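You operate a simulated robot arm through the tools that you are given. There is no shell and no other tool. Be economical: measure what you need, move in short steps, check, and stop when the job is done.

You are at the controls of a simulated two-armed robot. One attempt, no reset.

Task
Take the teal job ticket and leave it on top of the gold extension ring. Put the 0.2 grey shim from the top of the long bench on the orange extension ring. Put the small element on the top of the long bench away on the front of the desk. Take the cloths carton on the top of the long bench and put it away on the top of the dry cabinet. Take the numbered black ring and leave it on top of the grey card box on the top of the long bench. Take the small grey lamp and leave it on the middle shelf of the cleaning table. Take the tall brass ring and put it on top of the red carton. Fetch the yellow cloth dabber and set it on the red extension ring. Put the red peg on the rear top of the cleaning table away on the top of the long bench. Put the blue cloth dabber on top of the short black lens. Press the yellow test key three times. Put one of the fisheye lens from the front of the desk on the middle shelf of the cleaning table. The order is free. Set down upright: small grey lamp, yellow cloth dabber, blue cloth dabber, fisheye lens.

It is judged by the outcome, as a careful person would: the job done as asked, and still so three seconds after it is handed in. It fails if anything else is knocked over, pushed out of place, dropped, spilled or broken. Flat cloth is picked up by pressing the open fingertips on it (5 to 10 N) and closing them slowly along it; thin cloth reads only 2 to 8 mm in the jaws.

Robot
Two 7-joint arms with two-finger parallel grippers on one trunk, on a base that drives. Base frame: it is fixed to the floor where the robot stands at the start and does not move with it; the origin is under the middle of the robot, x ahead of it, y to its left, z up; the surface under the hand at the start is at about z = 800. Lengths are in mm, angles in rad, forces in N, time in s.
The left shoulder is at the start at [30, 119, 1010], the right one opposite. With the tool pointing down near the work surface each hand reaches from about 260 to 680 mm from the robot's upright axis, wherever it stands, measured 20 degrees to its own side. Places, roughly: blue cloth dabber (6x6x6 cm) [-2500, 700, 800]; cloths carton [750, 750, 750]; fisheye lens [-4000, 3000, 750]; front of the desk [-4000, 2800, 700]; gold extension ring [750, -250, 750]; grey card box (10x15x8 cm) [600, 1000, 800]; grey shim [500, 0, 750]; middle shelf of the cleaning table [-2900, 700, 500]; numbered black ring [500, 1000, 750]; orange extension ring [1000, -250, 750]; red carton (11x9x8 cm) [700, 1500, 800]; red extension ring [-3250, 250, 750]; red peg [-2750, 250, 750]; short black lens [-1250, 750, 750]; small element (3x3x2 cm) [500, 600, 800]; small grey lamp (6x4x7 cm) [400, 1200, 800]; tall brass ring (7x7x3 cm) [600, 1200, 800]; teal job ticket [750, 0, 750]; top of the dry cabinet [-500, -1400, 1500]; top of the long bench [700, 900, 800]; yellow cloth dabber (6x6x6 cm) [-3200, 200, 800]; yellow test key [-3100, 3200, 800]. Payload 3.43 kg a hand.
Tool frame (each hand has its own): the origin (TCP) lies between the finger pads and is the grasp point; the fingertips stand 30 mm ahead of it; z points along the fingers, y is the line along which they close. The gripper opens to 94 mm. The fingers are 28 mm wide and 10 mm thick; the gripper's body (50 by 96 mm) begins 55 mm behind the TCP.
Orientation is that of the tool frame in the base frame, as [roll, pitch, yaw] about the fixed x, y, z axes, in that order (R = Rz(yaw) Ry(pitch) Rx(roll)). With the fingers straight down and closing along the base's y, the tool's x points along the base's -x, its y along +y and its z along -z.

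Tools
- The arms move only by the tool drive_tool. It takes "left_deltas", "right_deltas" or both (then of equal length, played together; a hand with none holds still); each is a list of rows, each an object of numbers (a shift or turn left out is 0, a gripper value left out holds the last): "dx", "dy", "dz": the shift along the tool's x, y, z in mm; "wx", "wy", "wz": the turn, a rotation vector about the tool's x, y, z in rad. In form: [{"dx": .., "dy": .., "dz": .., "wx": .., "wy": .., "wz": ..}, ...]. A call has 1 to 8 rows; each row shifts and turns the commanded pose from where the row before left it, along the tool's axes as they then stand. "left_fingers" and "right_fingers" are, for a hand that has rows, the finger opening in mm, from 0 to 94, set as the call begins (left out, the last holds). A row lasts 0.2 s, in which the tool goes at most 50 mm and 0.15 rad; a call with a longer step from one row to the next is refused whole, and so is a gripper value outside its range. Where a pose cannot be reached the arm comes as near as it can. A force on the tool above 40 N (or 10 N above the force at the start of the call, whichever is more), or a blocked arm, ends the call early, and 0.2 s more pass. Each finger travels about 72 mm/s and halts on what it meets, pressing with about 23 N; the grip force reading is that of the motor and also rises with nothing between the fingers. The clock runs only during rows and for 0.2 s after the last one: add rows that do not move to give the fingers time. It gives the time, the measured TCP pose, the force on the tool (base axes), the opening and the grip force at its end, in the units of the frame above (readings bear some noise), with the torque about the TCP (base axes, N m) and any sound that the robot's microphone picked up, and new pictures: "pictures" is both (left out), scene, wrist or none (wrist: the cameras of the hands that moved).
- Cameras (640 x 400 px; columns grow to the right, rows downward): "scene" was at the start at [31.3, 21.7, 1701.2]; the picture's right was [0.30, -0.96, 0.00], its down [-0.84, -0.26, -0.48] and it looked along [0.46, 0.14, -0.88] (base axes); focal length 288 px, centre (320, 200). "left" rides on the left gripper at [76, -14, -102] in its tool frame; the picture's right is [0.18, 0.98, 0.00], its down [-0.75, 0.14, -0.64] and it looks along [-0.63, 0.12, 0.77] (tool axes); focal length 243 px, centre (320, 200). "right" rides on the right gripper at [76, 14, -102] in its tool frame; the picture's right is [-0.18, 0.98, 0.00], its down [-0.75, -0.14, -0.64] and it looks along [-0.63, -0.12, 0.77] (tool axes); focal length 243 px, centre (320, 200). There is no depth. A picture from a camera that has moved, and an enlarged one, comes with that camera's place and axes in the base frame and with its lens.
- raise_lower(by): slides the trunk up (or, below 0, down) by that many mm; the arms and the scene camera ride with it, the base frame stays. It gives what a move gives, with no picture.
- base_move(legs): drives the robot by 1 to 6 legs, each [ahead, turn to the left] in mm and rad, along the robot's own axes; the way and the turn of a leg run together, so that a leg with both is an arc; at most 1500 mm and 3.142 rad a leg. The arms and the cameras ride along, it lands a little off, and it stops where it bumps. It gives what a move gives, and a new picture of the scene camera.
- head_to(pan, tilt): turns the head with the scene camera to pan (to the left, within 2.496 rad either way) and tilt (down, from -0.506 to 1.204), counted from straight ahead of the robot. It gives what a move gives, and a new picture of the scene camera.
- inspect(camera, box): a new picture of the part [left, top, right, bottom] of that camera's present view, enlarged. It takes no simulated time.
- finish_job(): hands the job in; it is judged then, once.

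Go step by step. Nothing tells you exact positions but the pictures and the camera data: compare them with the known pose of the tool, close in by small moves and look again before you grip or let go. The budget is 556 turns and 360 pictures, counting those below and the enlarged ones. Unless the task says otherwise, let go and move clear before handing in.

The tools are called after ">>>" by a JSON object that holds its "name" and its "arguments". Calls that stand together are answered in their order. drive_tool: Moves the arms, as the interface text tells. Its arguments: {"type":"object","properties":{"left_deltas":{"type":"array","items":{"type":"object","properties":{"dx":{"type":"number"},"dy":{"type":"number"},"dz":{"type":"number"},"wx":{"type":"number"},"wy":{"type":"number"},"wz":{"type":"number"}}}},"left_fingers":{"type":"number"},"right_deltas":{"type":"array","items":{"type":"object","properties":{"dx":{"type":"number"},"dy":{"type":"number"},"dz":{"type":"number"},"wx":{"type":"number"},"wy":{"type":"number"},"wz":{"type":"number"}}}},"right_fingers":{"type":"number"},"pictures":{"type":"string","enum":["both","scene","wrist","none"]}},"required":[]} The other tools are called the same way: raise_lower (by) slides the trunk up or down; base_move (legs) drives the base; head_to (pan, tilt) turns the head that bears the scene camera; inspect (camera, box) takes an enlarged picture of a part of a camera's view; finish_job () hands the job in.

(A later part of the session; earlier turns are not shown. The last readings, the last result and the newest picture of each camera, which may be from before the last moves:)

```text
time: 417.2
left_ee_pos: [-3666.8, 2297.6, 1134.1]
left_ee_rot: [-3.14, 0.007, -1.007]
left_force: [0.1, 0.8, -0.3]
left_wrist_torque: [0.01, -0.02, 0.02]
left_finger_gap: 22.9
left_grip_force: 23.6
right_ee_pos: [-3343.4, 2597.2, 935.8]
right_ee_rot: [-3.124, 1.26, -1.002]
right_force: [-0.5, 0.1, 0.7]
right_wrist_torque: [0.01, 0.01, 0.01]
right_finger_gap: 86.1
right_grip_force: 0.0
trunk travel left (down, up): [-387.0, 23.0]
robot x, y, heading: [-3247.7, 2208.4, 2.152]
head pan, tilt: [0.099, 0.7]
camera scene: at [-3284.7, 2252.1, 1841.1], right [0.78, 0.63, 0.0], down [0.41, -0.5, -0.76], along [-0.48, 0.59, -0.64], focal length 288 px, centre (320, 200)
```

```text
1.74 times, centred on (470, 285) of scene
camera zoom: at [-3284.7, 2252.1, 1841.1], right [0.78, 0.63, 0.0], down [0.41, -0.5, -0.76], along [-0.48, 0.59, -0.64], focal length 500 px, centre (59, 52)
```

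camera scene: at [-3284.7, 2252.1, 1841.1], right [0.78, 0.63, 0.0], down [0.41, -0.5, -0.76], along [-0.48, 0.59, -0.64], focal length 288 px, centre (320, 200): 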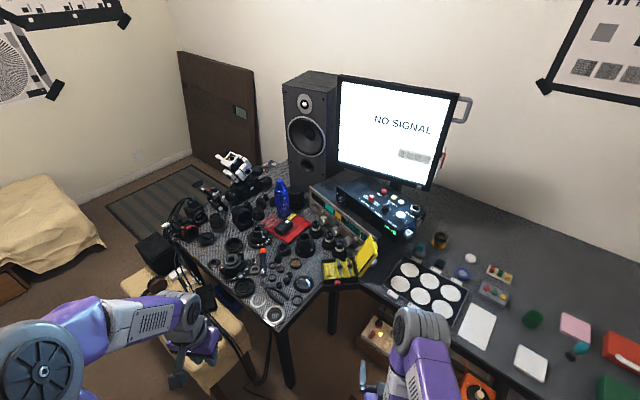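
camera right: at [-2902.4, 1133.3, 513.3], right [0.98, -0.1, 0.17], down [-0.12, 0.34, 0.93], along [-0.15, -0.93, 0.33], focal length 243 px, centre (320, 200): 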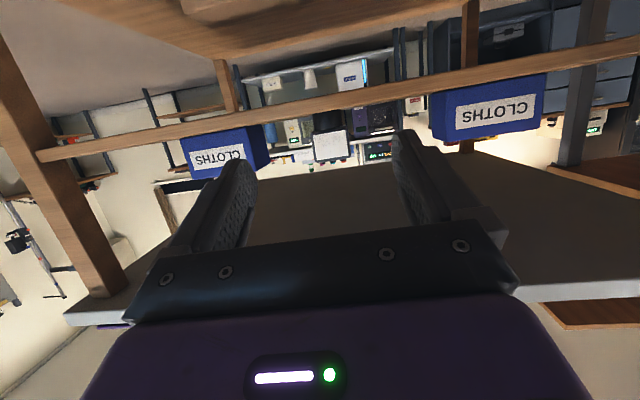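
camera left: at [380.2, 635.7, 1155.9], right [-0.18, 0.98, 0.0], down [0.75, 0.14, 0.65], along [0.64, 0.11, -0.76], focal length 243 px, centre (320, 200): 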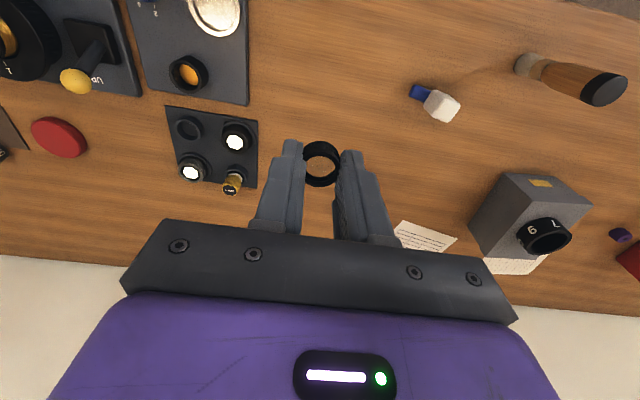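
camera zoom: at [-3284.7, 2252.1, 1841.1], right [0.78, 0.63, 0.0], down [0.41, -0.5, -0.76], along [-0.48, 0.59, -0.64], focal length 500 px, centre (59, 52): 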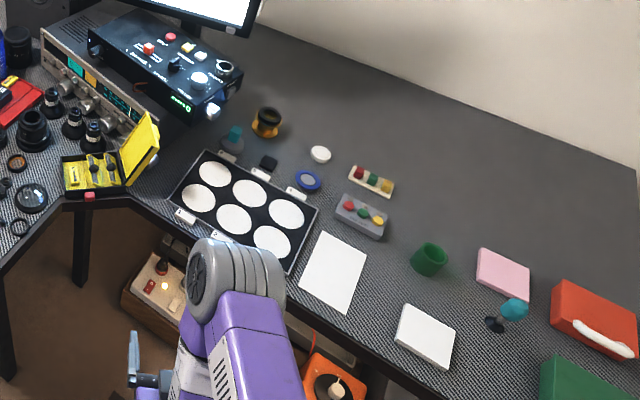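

>>> {"name": "base_move", "arguments": {"legs": [[300, 0.05]]}}

>>> {"name": "head_to", "arguments": {"pan": 0.25, "tilt": 0.95}}

>>> {"name": "inspect", "arguments": {"camera": "scene", "box": [100, 40, 420, 240]}}

```text
time: 419.2
left_ee_pos: [-3839.1, 2516.8, 1133.4]
left_ee_rot: [-3.139, 0.007, -0.956]
left_force: [-0.4, -0.2, 0.2]
left_wrist_torque: [-0.01, 0.0, 0.0]
left_finger_gap: 23.1
left_grip_force: 22.8
right_ee_pos: [-3533.0, 2833.7, 934.0]
right_ee_rot: [-3.123, 1.26, -0.952]
right_force: [0.0, 0.0, -0.7]
right_wrist_torque: [0.0, -0.03, 0.0]
right_finger_gap: 85.8
right_grip_force: 0.1
trunk travel left (down, up): [-387.0, 23.0]
robot x, y, heading: [-3414.6, 2453.0, 2.2]
head pan, tilt: [0.099, 0.7]
camera scene: at [-3454.7, 2492.2, 1841.2], right [0.74, 0.67, 0.0], down [0.43, -0.48, -0.76], along [-0.51, 0.57, -0.64], focal length 288 px, centre (320, 200)
```

scene: 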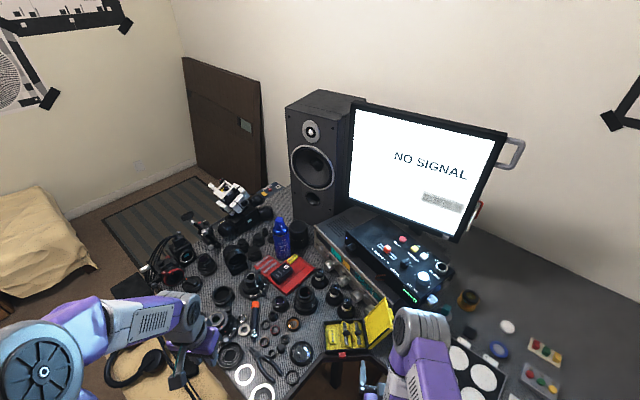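

```text
time: 420.0
left_ee_pos: [-3839.2, 2517.0, 1134.3]
left_ee_rot: [-3.14, 0.007, -0.954]
left_force: [-0.1, 0.3, -0.5]
left_wrist_torque: [-0.01, 0.01, 0.01]
left_finger_gap: 23.3
left_grip_force: 23.5
right_ee_pos: [-3531.8, 2833.9, 934.3]
right_ee_rot: [-3.123, 1.26, -0.951]
right_force: [-0.1, 0.1, -0.2]
right_wrist_torque: [-0.01, -0.01, -0.02]
right_finger_gap: 86.0
right_grip_force: 0.1
trunk travel left (down, up): [-387.0, 23.0]
robot x, y, heading: [-3415.9, 2448.1, 2.203]
head pan, tilt: [0.25, 0.949]
camera scene: at [-3453.5, 2474.6, 1821.4], right [0.64, 0.77, 0.0], down [0.63, -0.52, -0.58], along [-0.45, 0.37, -0.81], focal length 288 px, centre (320, 200)
```

scene: 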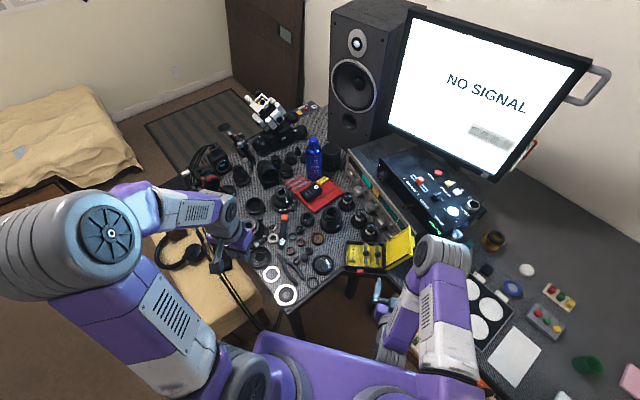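

```text
2.00 times, centred on (260, 140) of scene
camera zoom: at [-3453.5, 2474.6, 1821.4], right [0.64, 0.77, 0.0], down [0.63, -0.52, -0.58], along [-0.45, 0.37, -0.81], focal length 575 px, centre (440, 320)
```

zoom: 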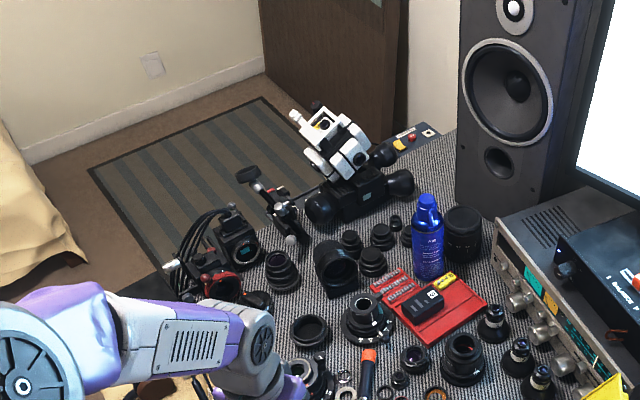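

>>> {"name": "inspect", "arguments": {"camera": "scene", "box": [240, 160, 400, 300]}}

>>> {"name": "inspect", "arguments": {"camera": "scene", "box": [460, 220, 600, 360]}}

```text
2.86 times, centred on (320, 230) of scene
camera zoom: at [-3453.5, 2474.6, 1821.4], right [0.64, 0.77, 0.0], down [0.63, -0.52, -0.58], along [-0.45, 0.37, -0.81], focal length 822 px, centre (320, 114)
```

zoom: 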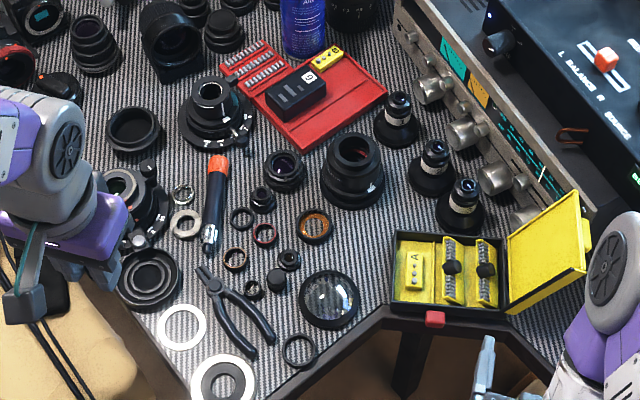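

```text
2.86 times, centred on (530, 290) of scene
camera zoom: at [-3453.5, 2474.6, 1821.4], right [0.64, 0.77, 0.0], down [0.63, -0.52, -0.58], along [-0.45, 0.37, -0.81], focal length 822 px, centre (-280, -57)
```

zoom: 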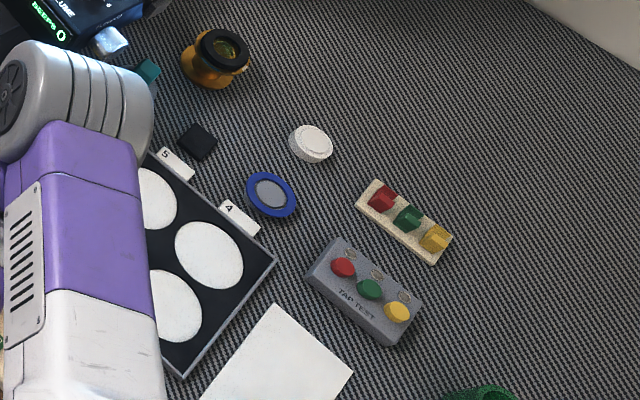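

The three identical conical lenses with white rings look like the fisheyes; the TAP TEST box has the yellow key. First place the element on a free spot of the desk's front ≈(−3813,2882). Raise right hand, lower trunk.

>>> {"name": "drive_tool", "arguments": {"right_deltas": [{"dx": -40}, {"dx": -40}, {"dx": -40}, {"dx": -40}, {}], "pictures": "none"}}

>>> {"name": "raise_lower", "arguments": {"by": -150}}

```text
time: 421.2
left_ee_pos: [-3838.9, 2518.5, 1133.8]
left_ee_rot: [-3.14, 0.007, -0.955]
left_force: [-0.1, 0.3, -0.6]
left_wrist_torque: [-0.01, -0.01, 0.04]
left_finger_gap: 22.8
left_grip_force: 23.1
right_ee_pos: [-3565.0, 2877.5, 1083.8]
right_ee_rot: [-3.125, 1.258, -0.949]
right_force: [-0.2, 0.5, -0.4]
right_wrist_torque: [-0.03, -0.07, -0.01]
right_finger_gap: 85.7
right_grip_force: 0.1
right hand out of reach, approached as far as the arm can: row 4
trunk travel left (down, up): [-387.0, 23.0]
robot x, y, heading: [-3416.5, 2449.1, 2.203]
head pan, tilt: [0.25, 0.949]
```

```text
time: 423.0
left_ee_pos: [-3838.8, 2516.5, 983.2]
left_ee_rot: [-3.14, 0.006, -0.955]
left_force: [0.3, -0.3, -0.5]
left_wrist_torque: [0.0, 0.0, 0.01]
left_finger_gap: 23.1
left_grip_force: 23.0
right_ee_pos: [-3564.9, 2877.3, 932.7]
right_ee_rot: [-3.125, 1.26, -0.951]
right_force: [0.3, 0.5, -0.7]
right_wrist_torque: [0.01, 0.01, -0.01]
right_finger_gap: 86.0
right_grip_force: 0.0
trunk travel left (down, up): [-237.0, 173.0]
robot x, y, heading: [-3410.1, 2449.8, 2.201]
head pan, tilt: [0.25, 0.949]
```

>>> {"name": "drive_tool", "arguments": {"left_deltas": [{"dx": -38, "dy": -31}, {"dx": -38, "dy": -31}, {"dx": -38, "dy": -31}, {"dx": -38, "dy": -31}, {"dx": -38, "dy": -31}, {"dx": -38, "dy": -31}, {"dx": -38, "dy": -31}, {}], "pictures": "both"}}

```text
time: 424.8
left_ee_pos: [-3814.5, 2860.8, 987.7]
left_ee_rot: [-3.14, 0.008, -0.955]
left_force: [-0.9, 0.2, 0.5]
left_wrist_torque: [-0.02, 0.02, 0.01]
left_finger_gap: 23.2
left_grip_force: 23.3
right_ee_pos: [-3563.9, 2875.7, 933.4]
right_ee_rot: [-3.125, 1.261, -0.948]
right_force: [-0.4, -0.3, -1.1]
right_wrist_torque: [0.01, 0.0, -0.03]
right_finger_gap: 85.8
right_grip_force: 0.0
trunk travel left (down, up): [-237.0, 173.0]
robot x, y, heading: [-3414.9, 2451.6, 2.204]
head pan, tilt: [0.25, 0.949]
camera scene: at [-3453.9, 2473.8, 1671.4], right [0.64, 0.77, 0.0], down [0.63, -0.52, -0.58], along [-0.45, 0.37, -0.81], focal length 288 px, centre (320, 200)
camera left: at [-3758.6, 2805.9, 1088.3], right [-0.7, -0.72, 0.0], down [-0.55, 0.53, 0.65], along [-0.46, 0.45, -0.76], focal length 243 px, centre (320, 200)
```

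scene: 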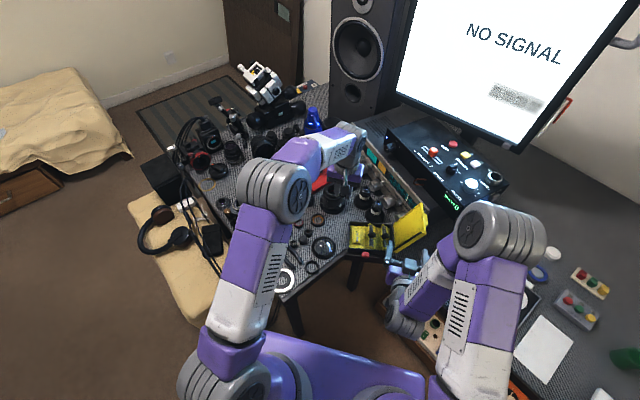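
left: 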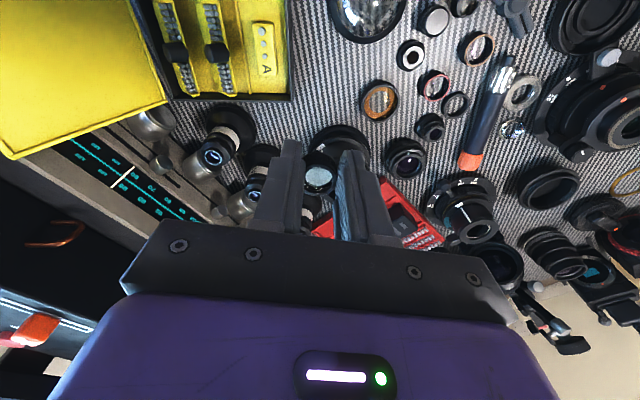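

>>> {"name": "drive_tool", "arguments": {"left_deltas": [{"dx": 6, "dy": 8, "dz": 40}, {"dz": 45}, {"dz": 45}, {"dz": 25}, {}], "pictures": "wrist"}}

```text
time: 426.0
left_ee_pos: [-3820.9, 2852.8, 831.0]
left_ee_rot: [-3.14, 0.006, -0.954]
left_force: [0.0, -0.2, -0.2]
left_wrist_torque: [0.0, 0.0, 0.02]
left_finger_gap: 23.3
left_grip_force: 22.8
right_ee_pos: [-3564.1, 2876.9, 932.6]
right_ee_rot: [-3.125, 1.26, -0.95]
right_force: [-0.5, 0.6, 0.6]
right_wrist_torque: [0.01, 0.0, 0.01]
right_finger_gap: 86.0
right_grip_force: 0.2
trunk travel left (down, up): [-237.0, 173.0]
robot x, y, heading: [-3415.4, 2452.5, 2.203]
head pan, tilt: [0.25, 0.949]
camera left: at [-3764.1, 2797.8, 932.8], right [-0.7, -0.72, 0.0], down [-0.55, 0.53, 0.65], along [-0.46, 0.45, -0.76], focal length 243 px, centre (320, 200)
```

left: 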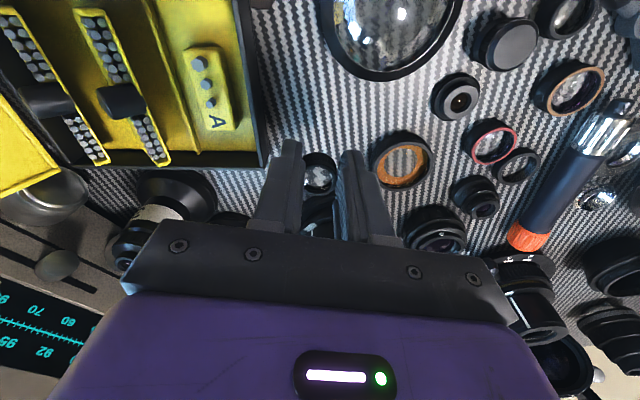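

>>> {"name": "drive_tool", "arguments": {"left_deltas": [{"dy": 3, "dz": 20}, {"dz": 15}, {"dz": 5}, {}], "pictures": "wrist"}}

```text
time: 427.0
left_ee_pos: [-3822.7, 2849.4, 789.4]
left_ee_rot: [-3.14, 0.008, -0.953]
left_force: [-0.7, 0.4, 0.3]
left_wrist_torque: [0.01, 0.0, -0.05]
left_finger_gap: 23.1
left_grip_force: 23.2
right_ee_pos: [-3564.2, 2878.0, 933.3]
right_ee_rot: [-3.123, 1.259, -0.95]
right_force: [-0.7, 0.1, 0.5]
right_wrist_torque: [0.0, 0.0, 0.03]
right_finger_gap: 86.0
right_grip_force: 0.1
trunk travel left (down, up): [-237.0, 173.0]
robot x, y, heading: [-3411.6, 2451.7, 2.204]
head pan, tilt: [0.25, 0.949]
camera left: at [-3766.5, 2795.7, 891.3], right [-0.7, -0.72, 0.0], down [-0.55, 0.53, 0.65], along [-0.46, 0.45, -0.76], focal length 243 px, centre (320, 200)
```

left: 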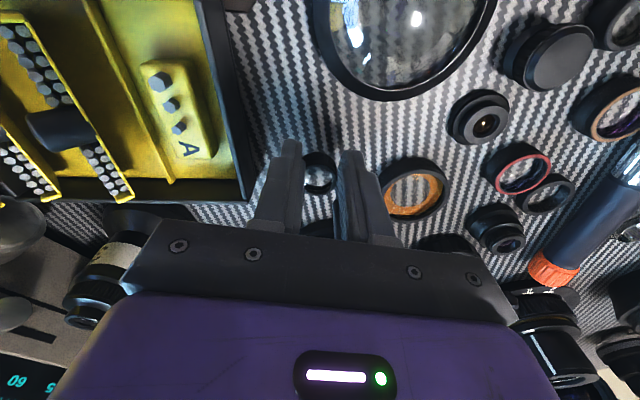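

>>> {"name": "drive_tool", "arguments": {"left_deltas": [{"dy": -5, "dx": 3}, {"dz": 3}, {"dz": 3}, {}], "pictures": "none"}}

>>> {"name": "drive_tool", "arguments": {"left_deltas": [{"dz": 2}, {"dz": 2}, {}], "pictures": "none"}}

```text
time: 428.0
left_ee_pos: [-3815.7, 2850.2, 785.4]
left_ee_rot: [-3.142, 0.007, -0.956]
left_force: [0.6, -0.4, 0.1]
left_wrist_torque: [-0.02, 0.01, 0.0]
left_finger_gap: 23.4
left_grip_force: 23.1
right_ee_pos: [-3565.4, 2876.3, 933.7]
right_ee_rot: [-3.124, 1.258, -0.95]
right_force: [-1.5, 0.0, 0.5]
right_wrist_torque: [0.01, 0.02, -0.04]
right_finger_gap: 85.6
right_grip_force: 0.1
trunk travel left (down, up): [-237.0, 173.0]
robot x, y, heading: [-3414.1, 2454.1, 2.207]
head pan, tilt: [0.25, 0.949]
```

```text
time: 428.8
left_ee_pos: [-3816.3, 2848.9, 780.5]
left_ee_rot: [-3.14, 0.008, -0.954]
left_force: [-0.5, 0.6, 0.6]
left_wrist_torque: [0.01, 0.03, 0.0]
left_finger_gap: 22.9
left_grip_force: 23.2
right_ee_pos: [-3563.6, 2876.9, 933.7]
right_ee_rot: [-3.124, 1.259, -0.95]
right_force: [-0.3, -0.2, 0.7]
right_wrist_torque: [-0.03, -0.02, 0.0]
right_finger_gap: 86.1
right_grip_force: 0.1
trunk travel left (down, up): [-237.0, 173.0]
robot x, y, heading: [-3412.8, 2451.0, 2.205]
head pan, tilt: [0.25, 0.949]
```

>>> {"name": "drive_tool", "arguments": {"left_deltas": [{"dz": 2}, {"dz": 2}, {"dz": 2}, {}], "pictures": "none"}}

>>> {"name": "drive_tool", "arguments": {"left_deltas": [{"dz": 2}, {"dz": 2}, {"dz": 2}, {}], "pictures": "none"}}

```text
time: 429.8
left_ee_pos: [-3816.3, 2849.2, 773.7]
left_ee_rot: [-3.138, 0.009, -0.955]
left_force: [-0.4, 0.1, 0.3]
left_wrist_torque: [0.02, -0.01, -0.01]
left_finger_gap: 23.2
left_grip_force: 23.1
right_ee_pos: [-3565.2, 2877.0, 932.6]
right_ee_rot: [-3.126, 1.26, -0.951]
right_force: [-0.5, -1.1, -0.1]
right_wrist_torque: [-0.02, 0.01, 0.01]
right_finger_gap: 85.7
right_grip_force: 0.1
trunk travel left (down, up): [-237.0, 173.0]
robot x, y, heading: [-3415.4, 2452.2, 2.205]
head pan, tilt: [0.25, 0.949]
```

```text
time: 430.8
left_ee_pos: [-3816.0, 2850.7, 770.5]
left_ee_rot: [-3.139, 0.013, -0.955]
left_force: [-0.8, -1.1, 19.6]
left_wrist_torque: [-0.18, 0.1, -0.08]
left_finger_gap: 23.1
left_grip_force: 23.3
right_ee_pos: [-3563.4, 2876.0, 934.1]
right_ee_rot: [-3.125, 1.26, -0.952]
right_force: [0.2, 0.1, -0.1]
right_wrist_torque: [0.01, 0.04, 0.01]
right_finger_gap: 85.8
right_grip_force: 0.0
trunk travel left (down, up): [-237.0, 173.0]
robot x, y, heading: [-3415.2, 2448.9, 2.202]
head pan, tilt: [0.25, 0.949]
```

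Contact with the desk (z≈740). Relieve, open narrowly, lift.

>>> {"name": "drive_tool", "arguments": {"left_deltas": [{"dz": -2}, {}], "pictures": "none"}}

>>> {"name": "drive_tool", "arguments": {"left_deltas": [{}, {}], "left_fingers": 33, "pictures": "none"}}

>>> {"name": "drive_tool", "arguments": {"left_deltas": [{"dz": -30}, {"dz": -45}, {"dz": -45}, {"dz": -45}, {}], "pictures": "wrist"}}

```text
time: 431.4
left_ee_pos: [-3816.7, 2850.2, 770.3]
left_ee_rot: [-3.141, 0.01, -0.954]
left_force: [-2.1, 4.3, 11.0]
left_wrist_torque: [0.15, 0.16, 0.01]
left_finger_gap: 22.9
left_grip_force: 23.1
right_ee_pos: [-3564.6, 2878.1, 934.3]
right_ee_rot: [-3.124, 1.259, -0.952]
right_force: [-0.5, -0.4, 0.2]
right_wrist_torque: [0.01, -0.04, -0.02]
right_finger_gap: 85.9
right_grip_force: 0.1
trunk travel left (down, up): [-237.0, 173.0]
robot x, y, heading: [-3416.8, 2450.5, 2.203]
head pan, tilt: [0.25, 0.949]
```

```text
time: 432.0
left_ee_pos: [-3813.7, 2850.5, 769.4]
left_ee_rot: [-3.141, 0.005, -0.957]
left_force: [5.8, 5.7, 7.1]
left_wrist_torque: [0.0, -0.04, 0.04]
left_finger_gap: 28.8
left_grip_force: 0.1
right_ee_pos: [-3563.9, 2877.8, 932.3]
right_ee_rot: [-3.128, 1.259, -0.953]
right_force: [0.1, -0.1, 0.1]
right_wrist_torque: [0.05, 0.0, 0.02]
right_finger_gap: 86.0
right_grip_force: 0.0
trunk travel left (down, up): [-237.0, 173.0]
robot x, y, heading: [-3413.9, 2449.7, 2.204]
head pan, tilt: [0.25, 0.949]
```

```text
time: 433.2
left_ee_pos: [-3812.5, 2848.6, 935.2]
left_ee_rot: [3.141, 0.007, -0.955]
left_force: [0.0, 0.0, -0.9]
left_wrist_torque: [-0.01, 0.04, 0.01]
left_finger_gap: 33.1
left_grip_force: 0.0
right_ee_pos: [-3565.3, 2877.5, 933.3]
right_ee_rot: [-3.125, 1.259, -0.951]
right_force: [0.2, -0.1, 0.1]
right_wrist_torque: [0.0, 0.01, 0.0]
right_finger_gap: 85.7
right_grip_force: 0.1
trunk travel left (down, up): [-237.0, 173.0]
robot x, y, heading: [-3415.2, 2452.6, 2.207]
head pan, tilt: [0.25, 0.949]
camera left: at [-3757.1, 2794.0, 1036.6], right [-0.7, -0.72, 0.0], down [-0.55, 0.53, 0.65], along [-0.46, 0.45, -0.76], focal length 243 px, centre (320, 200)
```

left: 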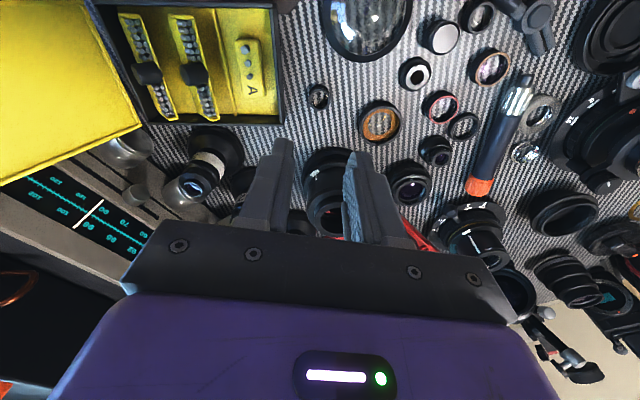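

>>> {"name": "inspect", "arguments": {"camera": "left", "box": [140, 100, 460, 260]}}

```text
2.00 times, centred on (300, 180) of left
camera zoom: at [-3757.1, 2794.0, 1036.6], right [-0.7, -0.72, 0.0], down [-0.55, 0.53, 0.65], along [-0.46, 0.45, -0.76], focal length 485 px, centre (360, 240)
```

zoom: 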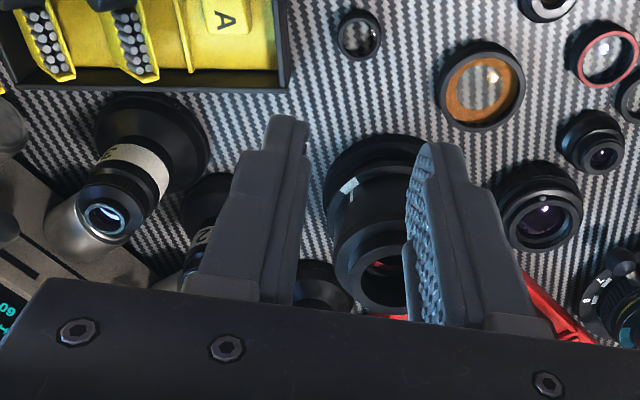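

>>> {"name": "drive_tool", "arguments": {"left_deltas": [{"dx": 40, "dy": 25}, {"dx": 40, "dy": 25}, {"dx": 40, "dy": 25}, {"dx": 40, "dy": 25}, {"dx": 40, "dy": 25}, {"dx": 40, "dy": 25}, {}], "pictures": "none"}}

>>> {"name": "head_to", "arguments": {"pan": 0.3, "tilt": 0.85}}

>>> {"name": "inspect", "arguments": {"camera": "scene", "box": [320, 150, 420, 230]}}

```text
time: 434.8
left_ee_pos: [-3800.5, 2567.6, 933.4]
left_ee_rot: [-3.14, 0.008, -0.956]
left_force: [0.6, -0.5, -0.6]
left_wrist_torque: [0.02, -0.02, 0.05]
left_finger_gap: 32.9
left_grip_force: 0.0
right_ee_pos: [-3564.6, 2876.9, 933.9]
right_ee_rot: [-3.126, 1.258, -0.95]
right_force: [-0.5, 0.3, -0.3]
right_wrist_torque: [0.02, 0.02, 0.0]
right_finger_gap: 86.0
right_grip_force: 0.1
trunk travel left (down, up): [-237.0, 173.0]
robot x, y, heading: [-3412.6, 2453.3, 2.199]
head pan, tilt: [0.25, 0.949]
```

```text
time: 435.4
left_ee_pos: [-3800.1, 2567.8, 934.8]
left_ee_rot: [-3.139, 0.007, -0.955]
left_force: [-0.6, -0.1, -0.5]
left_wrist_torque: [-0.01, -0.06, 0.02]
left_finger_gap: 33.0
left_grip_force: 0.1
right_ee_pos: [-3565.3, 2876.3, 934.2]
right_ee_rot: [-3.125, 1.258, -0.95]
right_force: [0.0, -0.5, 0.5]
right_wrist_torque: [0.02, 0.02, 0.01]
right_finger_gap: 86.2
right_grip_force: 0.1
trunk travel left (down, up): [-237.0, 173.0]
robot x, y, heading: [-3414.8, 2450.2, 2.2]
head pan, tilt: [0.3, 0.85]
camera scene: at [-3460.4, 2475.1, 1678.9], right [0.6, 0.8, 0.0], down [0.6, -0.45, -0.66], along [-0.53, 0.39, -0.75], focal length 288 px, centre (320, 200)
```

scene: 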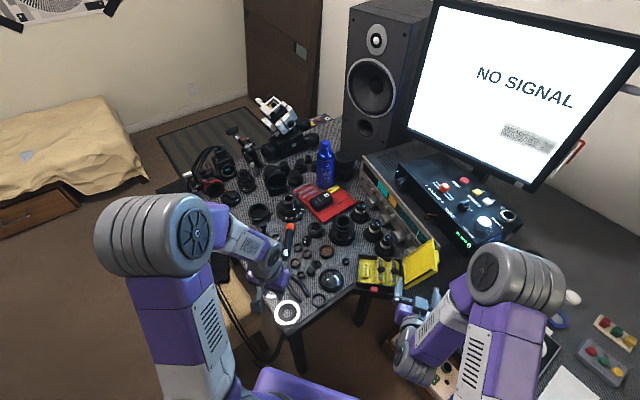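

```text
5.00 times, centred on (370, 190) of scene
camera zoom: at [-3460.4, 2475.1, 1678.9], right [0.6, 0.8, 0.0], down [0.6, -0.45, -0.66], along [-0.53, 0.39, -0.75], focal length 1438 px, centre (70, 250)
```

zoom: 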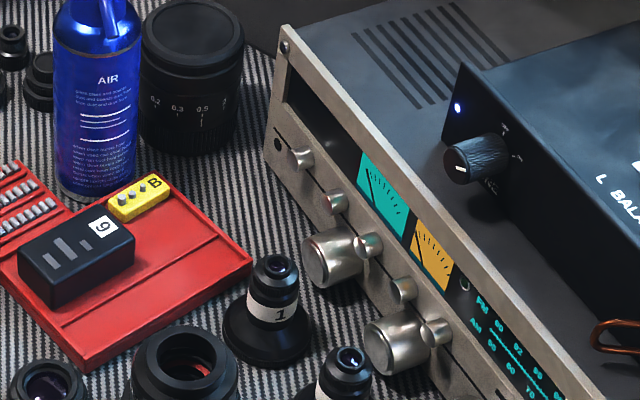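

The three lenses are labelled 1, 2, 3 – a set of identical fisheyes. I'll take no. 3 with the right hand at a 45° tilt. Move 70 mm closer and set the tilt.

>>> {"name": "base_move", "arguments": {"legs": [[70, 0]]}}

>>> {"name": "drive_tool", "arguments": {"right_deltas": [{"wy": 0.12}, {"wy": 0.12}, {"wy": 0.12}, {"wy": 0.115}, {}], "right_fingers": 70, "pictures": "both"}}

```text
time: 436.5
left_ee_pos: [-3837.1, 2616.7, 933.3]
left_ee_rot: [-3.139, 0.008, -0.955]
left_force: [0.1, -0.4, 0.1]
left_wrist_torque: [0.0, -0.01, 0.0]
left_finger_gap: 32.9
left_grip_force: 0.0
right_ee_pos: [-3598.0, 2924.9, 932.4]
right_ee_rot: [-3.116, 1.253, -0.941]
right_force: [-0.1, -0.4, -0.1]
right_wrist_torque: [-0.03, 0.01, 0.04]
right_finger_gap: 85.9
right_grip_force: 0.1
trunk travel left (down, up): [-237.0, 173.0]
robot x, y, heading: [-3450.5, 2498.7, 2.206]
head pan, tilt: [0.3, 0.85]
stopped in leg 1: the force on the tool passed its limit at 102 N (the readings are from after the stop); the commanded pose is now the measured one
camera scene: at [-3496.8, 2524.6, 1678.9], right [0.6, 0.8, 0.0], down [0.6, -0.45, -0.66], along [-0.53, 0.39, -0.75], focal length 288 px, centre (320, 200)
```

scene: 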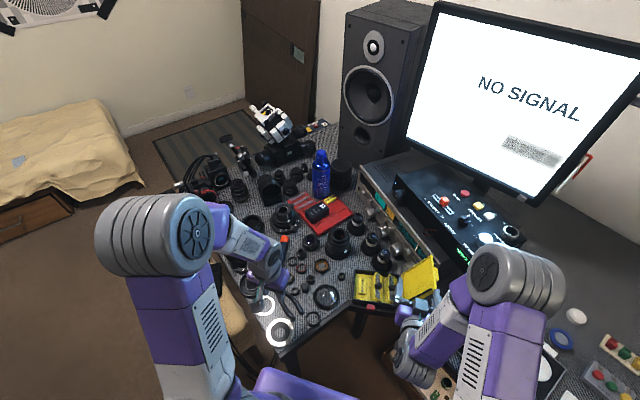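

```text
time: 437.5
left_ee_pos: [-3834.0, 2614.8, 935.2]
left_ee_rot: [-3.14, 0.011, -0.957]
left_force: [-0.6, 0.0, 0.2]
left_wrist_torque: [0.01, -0.02, 0.01]
left_finger_gap: 32.9
left_grip_force: 0.1
right_ee_pos: [-3598.9, 2927.8, 936.0]
right_ee_rot: [-3.121, 0.834, -0.966]
right_force: [16.1, -12.8, 23.3]
right_wrist_torque: [0.66, -0.56, -1.03]
right_finger_gap: 73.6
right_grip_force: 3.4
right hand out of reach, approached as far as the arm can: row 1
trunk travel left (down, up): [-237.0, 173.0]
robot x, y, heading: [-3449.3, 2503.1, 2.201]
head pan, tilt: [0.3, 0.85]
stopped in row 4 (right hand): the force on the tool passed its limit at 42 N (the readings are from after the stop); the commanded pose is now the measured one
camera scene: at [-3493.5, 2520.3, 1679.1], right [0.6, 0.8, 0.0], down [0.6, -0.45, -0.66], along [-0.53, 0.4, -0.75], focal length 288 px, centre (320, 200)
camera right: at [-3539.8, 2814.7, 947.8], right [-0.89, -0.45, 0.12], down [0.09, 0.1, 0.99], along [-0.46, 0.89, -0.05], focal length 243 px, centre (320, 200)
```

scene: 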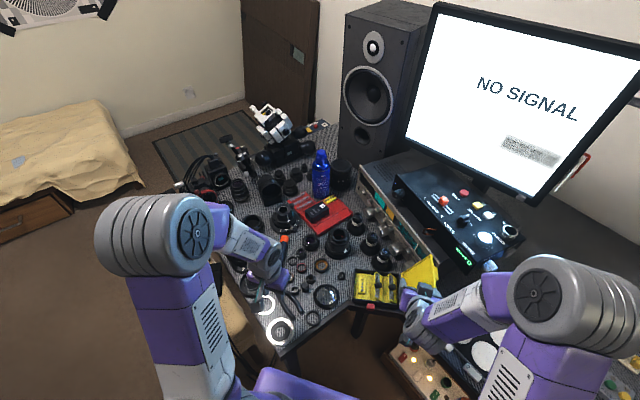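
right: 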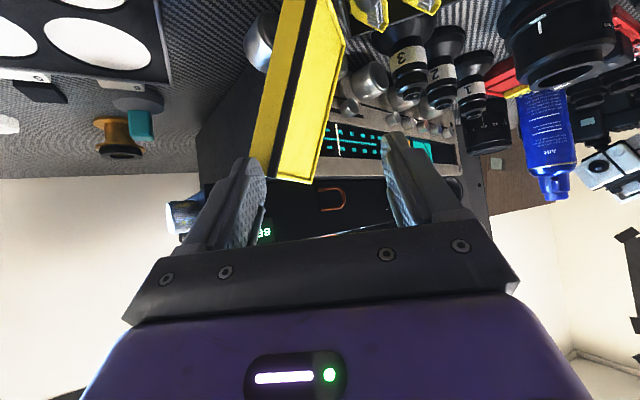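

The right hand touched the yellow lid. I'll open the fingers and lift straight up to get clear.

>>> {"name": "drive_tool", "arguments": {"right_deltas": [{"dx": -4, "dz": -4}, {"dx": -20, "dz": -18}, {"dx": -30, "dz": -27}, {"dx": -30, "dz": -27}, {}], "right_fingers": 86, "pictures": "both"}}

```text
time: 438.7
left_ee_pos: [-3836.4, 2617.4, 933.9]
left_ee_rot: [-3.141, 0.006, -0.957]
left_force: [-0.2, -0.2, -0.2]
left_wrist_torque: [0.03, -0.01, 0.03]
left_finger_gap: 33.1
left_grip_force: 0.0
right_ee_pos: [-3604.6, 2931.4, 1048.7]
right_ee_rot: [-3.124, 0.827, -0.96]
right_force: [0.0, 0.6, -0.2]
right_wrist_torque: [-0.02, 0.02, 0.0]
right_finger_gap: 85.8
right_grip_force: 0.1
trunk travel left (down, up): [-237.0, 173.0]
robot x, y, heading: [-3447.7, 2498.9, 2.203]
head pan, tilt: [0.3, 0.85]
camera scene: at [-3497.2, 2525.2, 1678.8], right [0.6, 0.8, 0.0], down [0.6, -0.45, -0.66], along [-0.53, 0.39, -0.75], focal length 288 px, centre (320, 200)
camera right: at [-3545.0, 2817.5, 1061.7], right [-0.88, -0.45, 0.12], down [0.09, 0.1, 0.99], along [-0.46, 0.89, -0.05], focal length 243 px, centre (320, 200)
```

scene: 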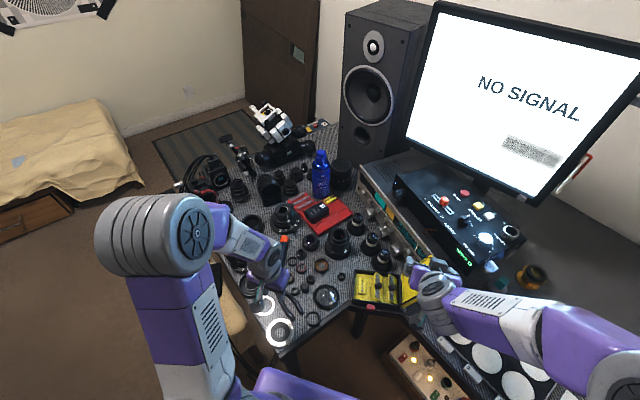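
right: 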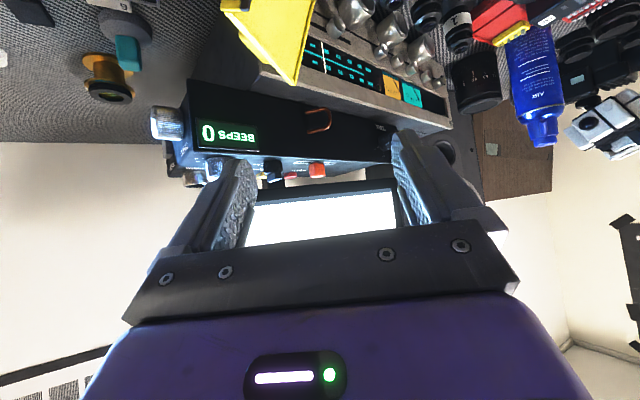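

>>> {"name": "inspect", "arguments": {"camera": "scene", "box": [300, 200, 460, 340]}}

```text
2.86 times, centred on (380, 270) of scene
camera zoom: at [-3497.2, 2525.2, 1678.8], right [0.6, 0.8, 0.0], down [0.6, -0.45, -0.66], along [-0.53, 0.39, -0.75], focal length 822 px, centre (149, 0)
```

zoom: 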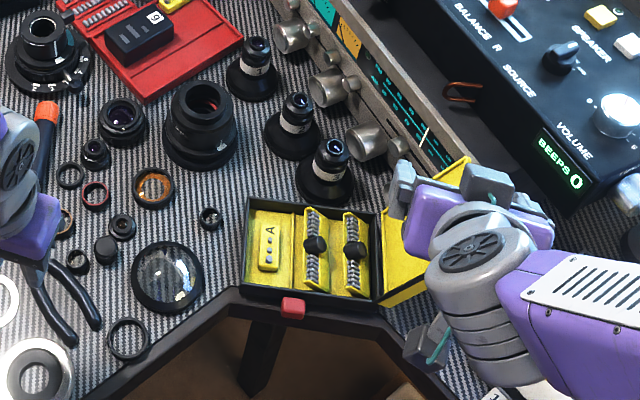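

Everything still in place (display shows BEEPS 0 for the key). Fisheye #3 is at ≈(−3781,3013), top z≈821. Moving the right hand to a pre-grasp point.

>>> {"name": "drive_tool", "arguments": {"right_deltas": [{"dx": -4.4, "dy": 32.3, "dz": 28.9}, {"dx": -4.4, "dy": 32.3, "dz": 28.9}, {"dx": -4.4, "dy": 32.3, "dz": 28.9}, {}], "right_fingers": 64, "pictures": "wrist"}}

```text
time: 439.7
left_ee_pos: [-3834.5, 2616.1, 934.8]
left_ee_rot: [3.141, 0.009, -0.956]
left_force: [0.1, -0.1, 1.4]
left_wrist_torque: [0.0, 0.01, 0.0]
left_finger_gap: 33.1
left_grip_force: 0.0
right_ee_pos: [-3724.3, 2938.1, 994.9]
right_ee_rot: [-3.123, 0.831, -0.962]
right_force: [0.8, 0.6, -0.2]
right_wrist_torque: [-0.01, 0.0, 0.0]
right_finger_gap: 64.1
right_grip_force: 0.0
trunk travel left (down, up): [-237.0, 173.0]
robot x, y, heading: [-3452.2, 2499.0, 2.202]
head pan, tilt: [0.3, 0.85]
camera right: at [-3665.3, 2824.4, 1008.3], right [-0.88, -0.45, 0.12], down [0.09, 0.1, 0.99], along [-0.46, 0.89, -0.05], focal length 243 px, centre (320, 200)
```

right: 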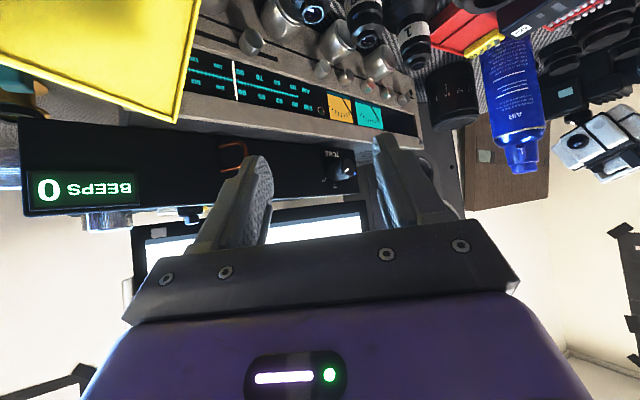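

>>> {"name": "drive_tool", "arguments": {"right_deltas": [{"dx": 27, "dz": 24.8}, {"dx": 27, "dz": 24.8}, {"dx": 27, "dz": 24.8}, {}], "pictures": "wrist"}}

```text
time: 440.7
left_ee_pos: [-3836.3, 2616.7, 934.2]
left_ee_rot: [3.141, 0.01, -0.955]
left_force: [-0.4, -0.4, -0.1]
left_wrist_torque: [-0.02, 0.03, 0.03]
left_finger_gap: 33.0
left_grip_force: 0.0
right_ee_pos: [-3722.2, 2936.3, 887.3]
right_ee_rot: [-3.125, 0.829, -0.962]
right_force: [-0.4, 0.2, -0.2]
right_wrist_torque: [-0.01, 0.0, 0.01]
right_finger_gap: 64.2
right_grip_force: 0.0
trunk travel left (down, up): [-237.0, 173.0]
robot x, y, heading: [-3447.6, 2498.0, 2.203]
head pan, tilt: [0.3, 0.85]
camera right: at [-3662.5, 2823.7, 899.3], right [-0.88, -0.45, 0.12], down [0.09, 0.1, 0.99], along [-0.46, 0.89, -0.05], focal length 243 px, centre (320, 200)
```

right: 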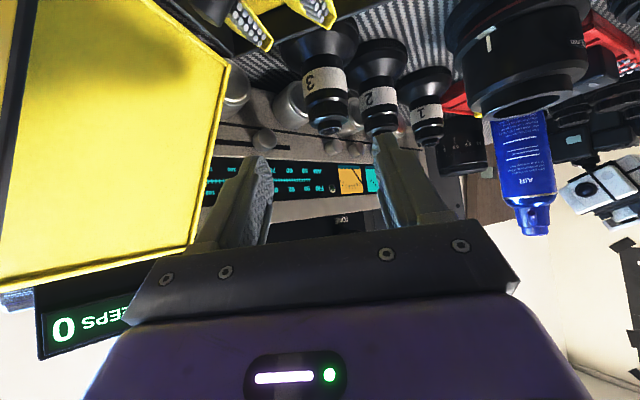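

>>> {"name": "drive_tool", "arguments": {"right_deltas": [{"dx": 6.6, "dy": 9.3}, {"dz": 40}, {"dz": 40}, {}], "pictures": "wrist"}}

```text
time: 441.7
left_ee_pos: [-3836.6, 2616.5, 934.7]
left_ee_rot: [-3.141, 0.008, -0.956]
left_force: [-0.4, 0.1, -0.3]
left_wrist_torque: [-0.02, 0.01, 0.02]
left_finger_gap: 33.0
left_grip_force: 0.0
right_ee_pos: [-3760.4, 2977.6, 828.1]
right_ee_rot: [-3.125, 0.83, -0.961]
right_force: [-0.1, -0.6, -1.1]
right_wrist_torque: [0.0, 0.01, 0.01]
right_finger_gap: 63.9
right_grip_force: 0.1
trunk travel left (down, up): [-237.0, 173.0]
robot x, y, heading: [-3450.5, 2499.1, 2.204]
head pan, tilt: [0.3, 0.85]
camera right: at [-3701.1, 2863.9, 840.3], right [-0.88, -0.45, 0.12], down [0.09, 0.1, 0.99], along [-0.46, 0.89, -0.05], focal length 243 px, centre (320, 200)
```

right: 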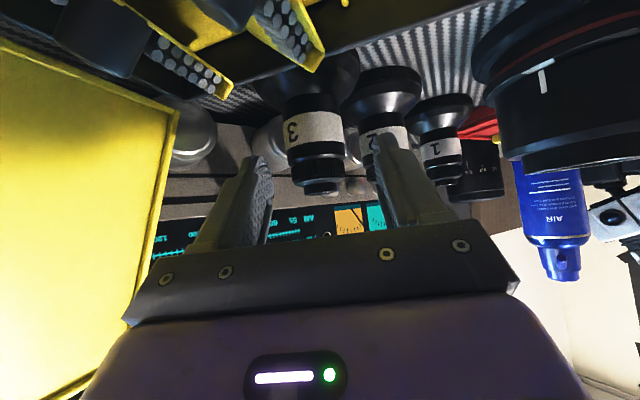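

>>> {"name": "drive_tool", "arguments": {"right_deltas": [{"dx": -5, "dz": 23, "dy": 0.7}, {"dx": -4.5, "dz": 22.8}, {}], "pictures": "wrist"}}

```text
time: 442.5
left_ee_pos: [-3835.8, 2616.5, 934.5]
left_ee_rot: [-3.14, 0.009, -0.957]
left_force: [-0.1, 0.2, -0.4]
left_wrist_torque: [0.02, -0.02, 0.01]
left_finger_gap: 33.0
left_grip_force: 0.1
right_ee_pos: [-3785.2, 3011.6, 803.8]
right_ee_rot: [-3.124, 0.83, -0.96]
right_force: [2.6, -3.0, 3.2]
right_wrist_torque: [0.12, -0.13, -0.21]
right_finger_gap: 63.7
right_grip_force: 0.0
trunk travel left (down, up): [-237.0, 173.0]
robot x, y, heading: [-3450.5, 2500.2, 2.202]
head pan, tilt: [0.3, 0.85]
camera right: at [-3725.6, 2897.0, 816.3], right [-0.88, -0.45, 0.12], down [0.09, 0.1, 0.99], along [-0.46, 0.89, -0.05], focal length 243 px, centre (320, 200)
```

right: 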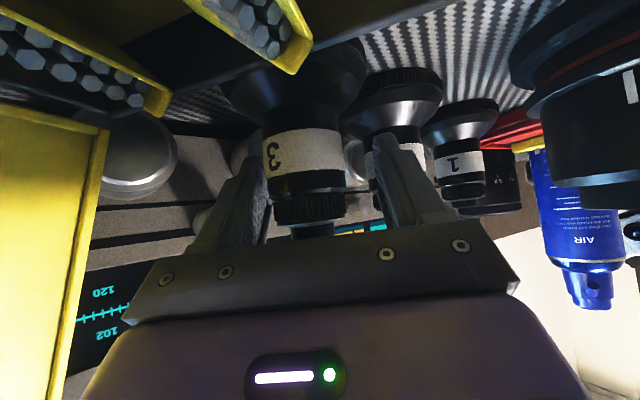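

>>> {"name": "drive_tool", "arguments": {"right_deltas": [{"dy": -4}, {"dy": -4}, {}], "pictures": "wrist"}}

```text
time: 443.3
left_ee_pos: [-3835.8, 2615.3, 934.2]
left_ee_rot: [-3.138, 0.009, -0.956]
left_force: [-0.5, 1.4, -0.9]
left_wrist_torque: [-0.01, 0.0, -0.01]
left_finger_gap: 33.1
left_grip_force: 0.0
right_ee_pos: [-3777.2, 3015.1, 804.3]
right_ee_rot: [-3.124, 0.829, -0.962]
right_force: [-1.4, -3.1, 2.0]
right_wrist_torque: [0.06, -0.03, -0.01]
right_finger_gap: 62.7
right_grip_force: 0.1
trunk travel left (down, up): [-237.0, 173.0]
robot x, y, heading: [-3449.9, 2499.9, 2.204]
head pan, tilt: [0.3, 0.85]
camera right: at [-3718.1, 2902.3, 816.6], right [-0.88, -0.45, 0.12], down [0.09, 0.1, 0.99], along [-0.46, 0.89, -0.05], focal length 243 px, centre (320, 200)
```

right: 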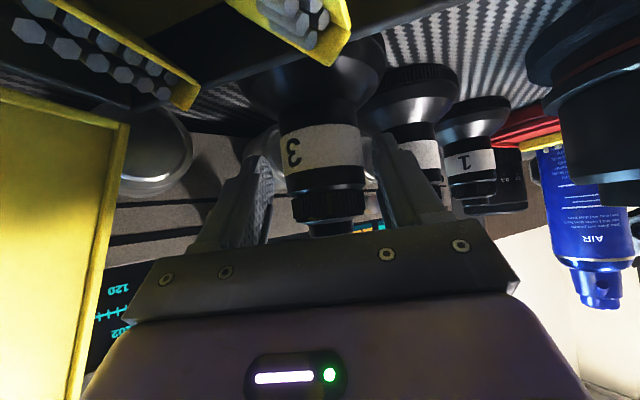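

>>> {"name": "drive_tool", "arguments": {"right_deltas": [{}, {}, {}], "right_fingers": 20, "pictures": "wrist"}}

```text
time: 444.1
left_ee_pos: [-3835.6, 2616.8, 934.1]
left_ee_rot: [-3.141, 0.009, -0.957]
left_force: [-0.5, -0.1, -0.6]
left_wrist_torque: [0.01, 0.0, -0.03]
left_finger_gap: 33.2
left_grip_force: 0.0
right_ee_pos: [-3776.2, 3016.2, 803.2]
right_ee_rot: [-3.122, 0.829, -0.961]
right_force: [5.1, 0.0, 2.5]
right_wrist_torque: [0.08, -0.15, -0.13]
right_finger_gap: 42.7
right_grip_force: 23.0
trunk travel left (down, up): [-237.0, 173.0]
robot x, y, heading: [-3449.6, 2498.2, 2.204]
head pan, tilt: [0.3, 0.85]
camera right: at [-3717.3, 2902.9, 816.5], right [-0.88, -0.45, 0.12], down [0.09, 0.1, 0.99], along [-0.46, 0.89, -0.05], focal length 243 px, centre (320, 200)
```

right: 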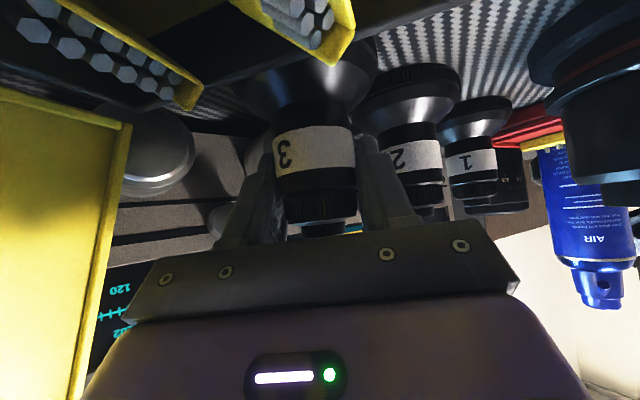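

Gripped (43 mm). Lift vertically.

>>> {"name": "drive_tool", "arguments": {"right_deltas": [{"dx": -15, "dz": -13.8}, {"dx": -27, "dz": -24.8}, {"dx": -30, "dz": -27.6}, {"dx": -30, "dz": -27.6}, {"dx": -30, "dz": -27.6}, {"dx": -30, "dz": -27.6}, {}], "pictures": "both"}}

```text
time: 445.7
left_ee_pos: [-3836.0, 2617.4, 933.7]
left_ee_rot: [3.141, 0.006, -0.957]
left_force: [0.1, 0.3, -0.5]
left_wrist_torque: [-0.03, 0.02, -0.03]
left_finger_gap: 32.9
left_grip_force: 0.0
right_ee_pos: [-3780.0, 3015.4, 1023.9]
right_ee_rot: [-3.124, 0.826, -0.961]
right_force: [0.4, -0.2, -1.5]
right_wrist_torque: [0.0, 0.04, 0.0]
right_finger_gap: 42.0
right_grip_force: 23.9
trunk travel left (down, up): [-237.0, 173.0]
robot x, y, heading: [-3450.8, 2501.8, 2.203]
head pan, tilt: [0.3, 0.85]
camera scene: at [-3496.9, 2525.5, 1678.8], right [0.6, 0.8, 0.0], down [0.6, -0.45, -0.66], along [-0.53, 0.39, -0.75], focal length 288 px, centre (320, 200)
camera right: at [-3720.2, 2902.3, 1035.7], right [-0.88, -0.45, 0.12], down [0.09, 0.1, 0.99], along [-0.46, 0.89, -0.05], focal length 243 px, centre (320, 200)
```

scene: 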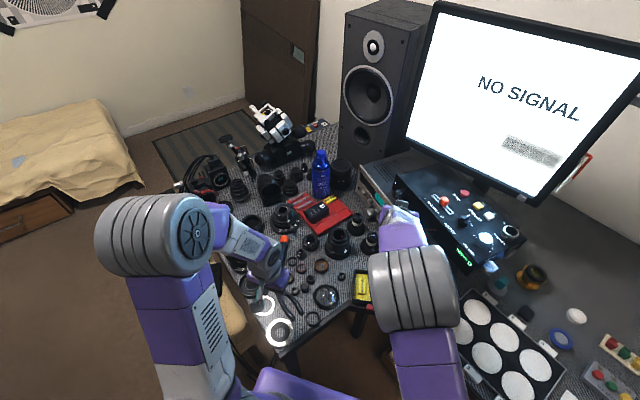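
right: 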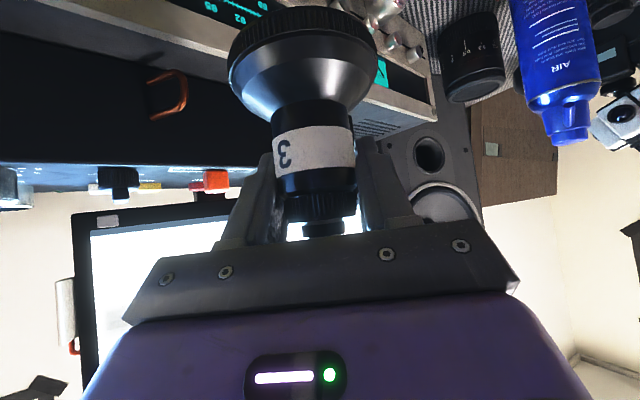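

Fisheye held upright. Now back off and go to the TAP TEST box for the yellow key with the left hand.

>>> {"name": "base_move", "arguments": {"legs": [[-300, 0], [0, -1.253], [440, 0], [0, 0.62]]}}

>>> {"name": "head_to", "arguments": {"pan": 0.1, "tilt": 0.85}}

```text
time: 454.8
left_ee_pos: [-3274.4, 2934.5, 933.1]
left_ee_rot: [-3.138, 0.007, -1.566]
left_force: [0.3, 0.2, 0.1]
left_wrist_torque: [0.01, -0.03, -0.04]
left_finger_gap: 33.3
left_grip_force: 0.1
right_ee_pos: [-2999.4, 3229.4, 1023.1]
right_ee_rot: [-3.125, 0.828, -1.57]
right_force: [-0.7, 0.0, -1.9]
right_wrist_torque: [-0.02, 0.0, -0.02]
right_finger_gap: 41.9
right_grip_force: 22.7
trunk travel left (down, up): [-237.0, 173.0]
robot x, y, heading: [-3025.3, 2615.7, 1.595]
head pan, tilt: [0.3, 0.85]
camera scene: at [-3049.5, 2665.0, 1678.9], right [0.95, 0.32, 0.0], down [0.24, -0.71, -0.66], along [-0.21, 0.63, -0.75], focal length 288 px, centre (320, 200)
```

scene: 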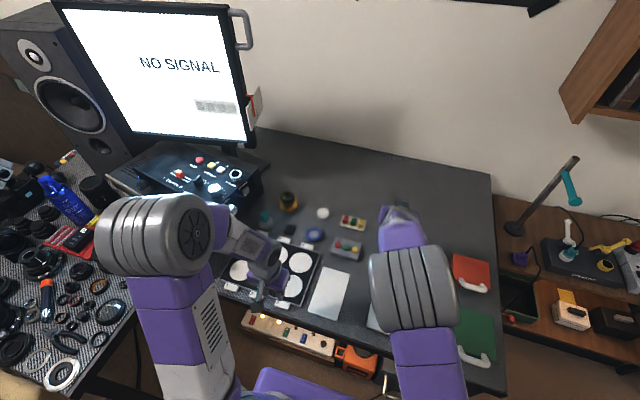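

```text
time: 455.5
left_ee_pos: [-3273.8, 2934.2, 934.1]
left_ee_rot: [-3.141, 0.008, -1.564]
left_force: [0.0, 0.2, 0.7]
left_wrist_torque: [-0.02, 0.03, 0.01]
left_finger_gap: 32.8
left_grip_force: 0.1
right_ee_pos: [-2999.1, 3229.8, 1022.5]
right_ee_rot: [-3.125, 0.829, -1.57]
right_force: [-0.8, 1.0, -0.7]
right_wrist_torque: [0.04, 0.0, 0.02]
right_finger_gap: 41.8
right_grip_force: 23.1
trunk travel left (down, up): [-237.0, 173.0]
robot x, y, heading: [-3022.7, 2617.2, 1.595]
head pan, tilt: [0.099, 0.85]
camera scene: at [-3033.9, 2668.6, 1678.9], right [0.99, 0.12, 0.0], down [0.09, -0.75, -0.66], along [-0.08, 0.65, -0.75], focal length 288 px, centre (320, 200)
```

scene: 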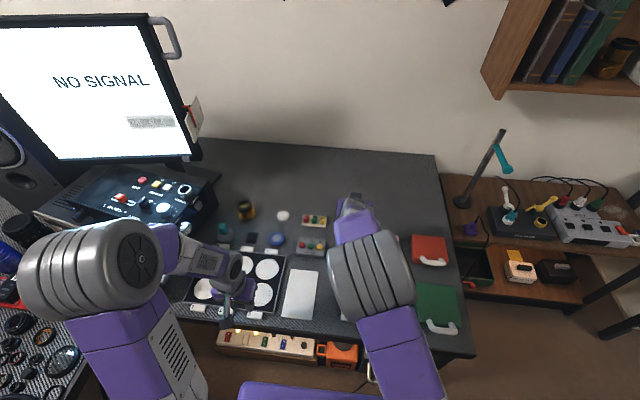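

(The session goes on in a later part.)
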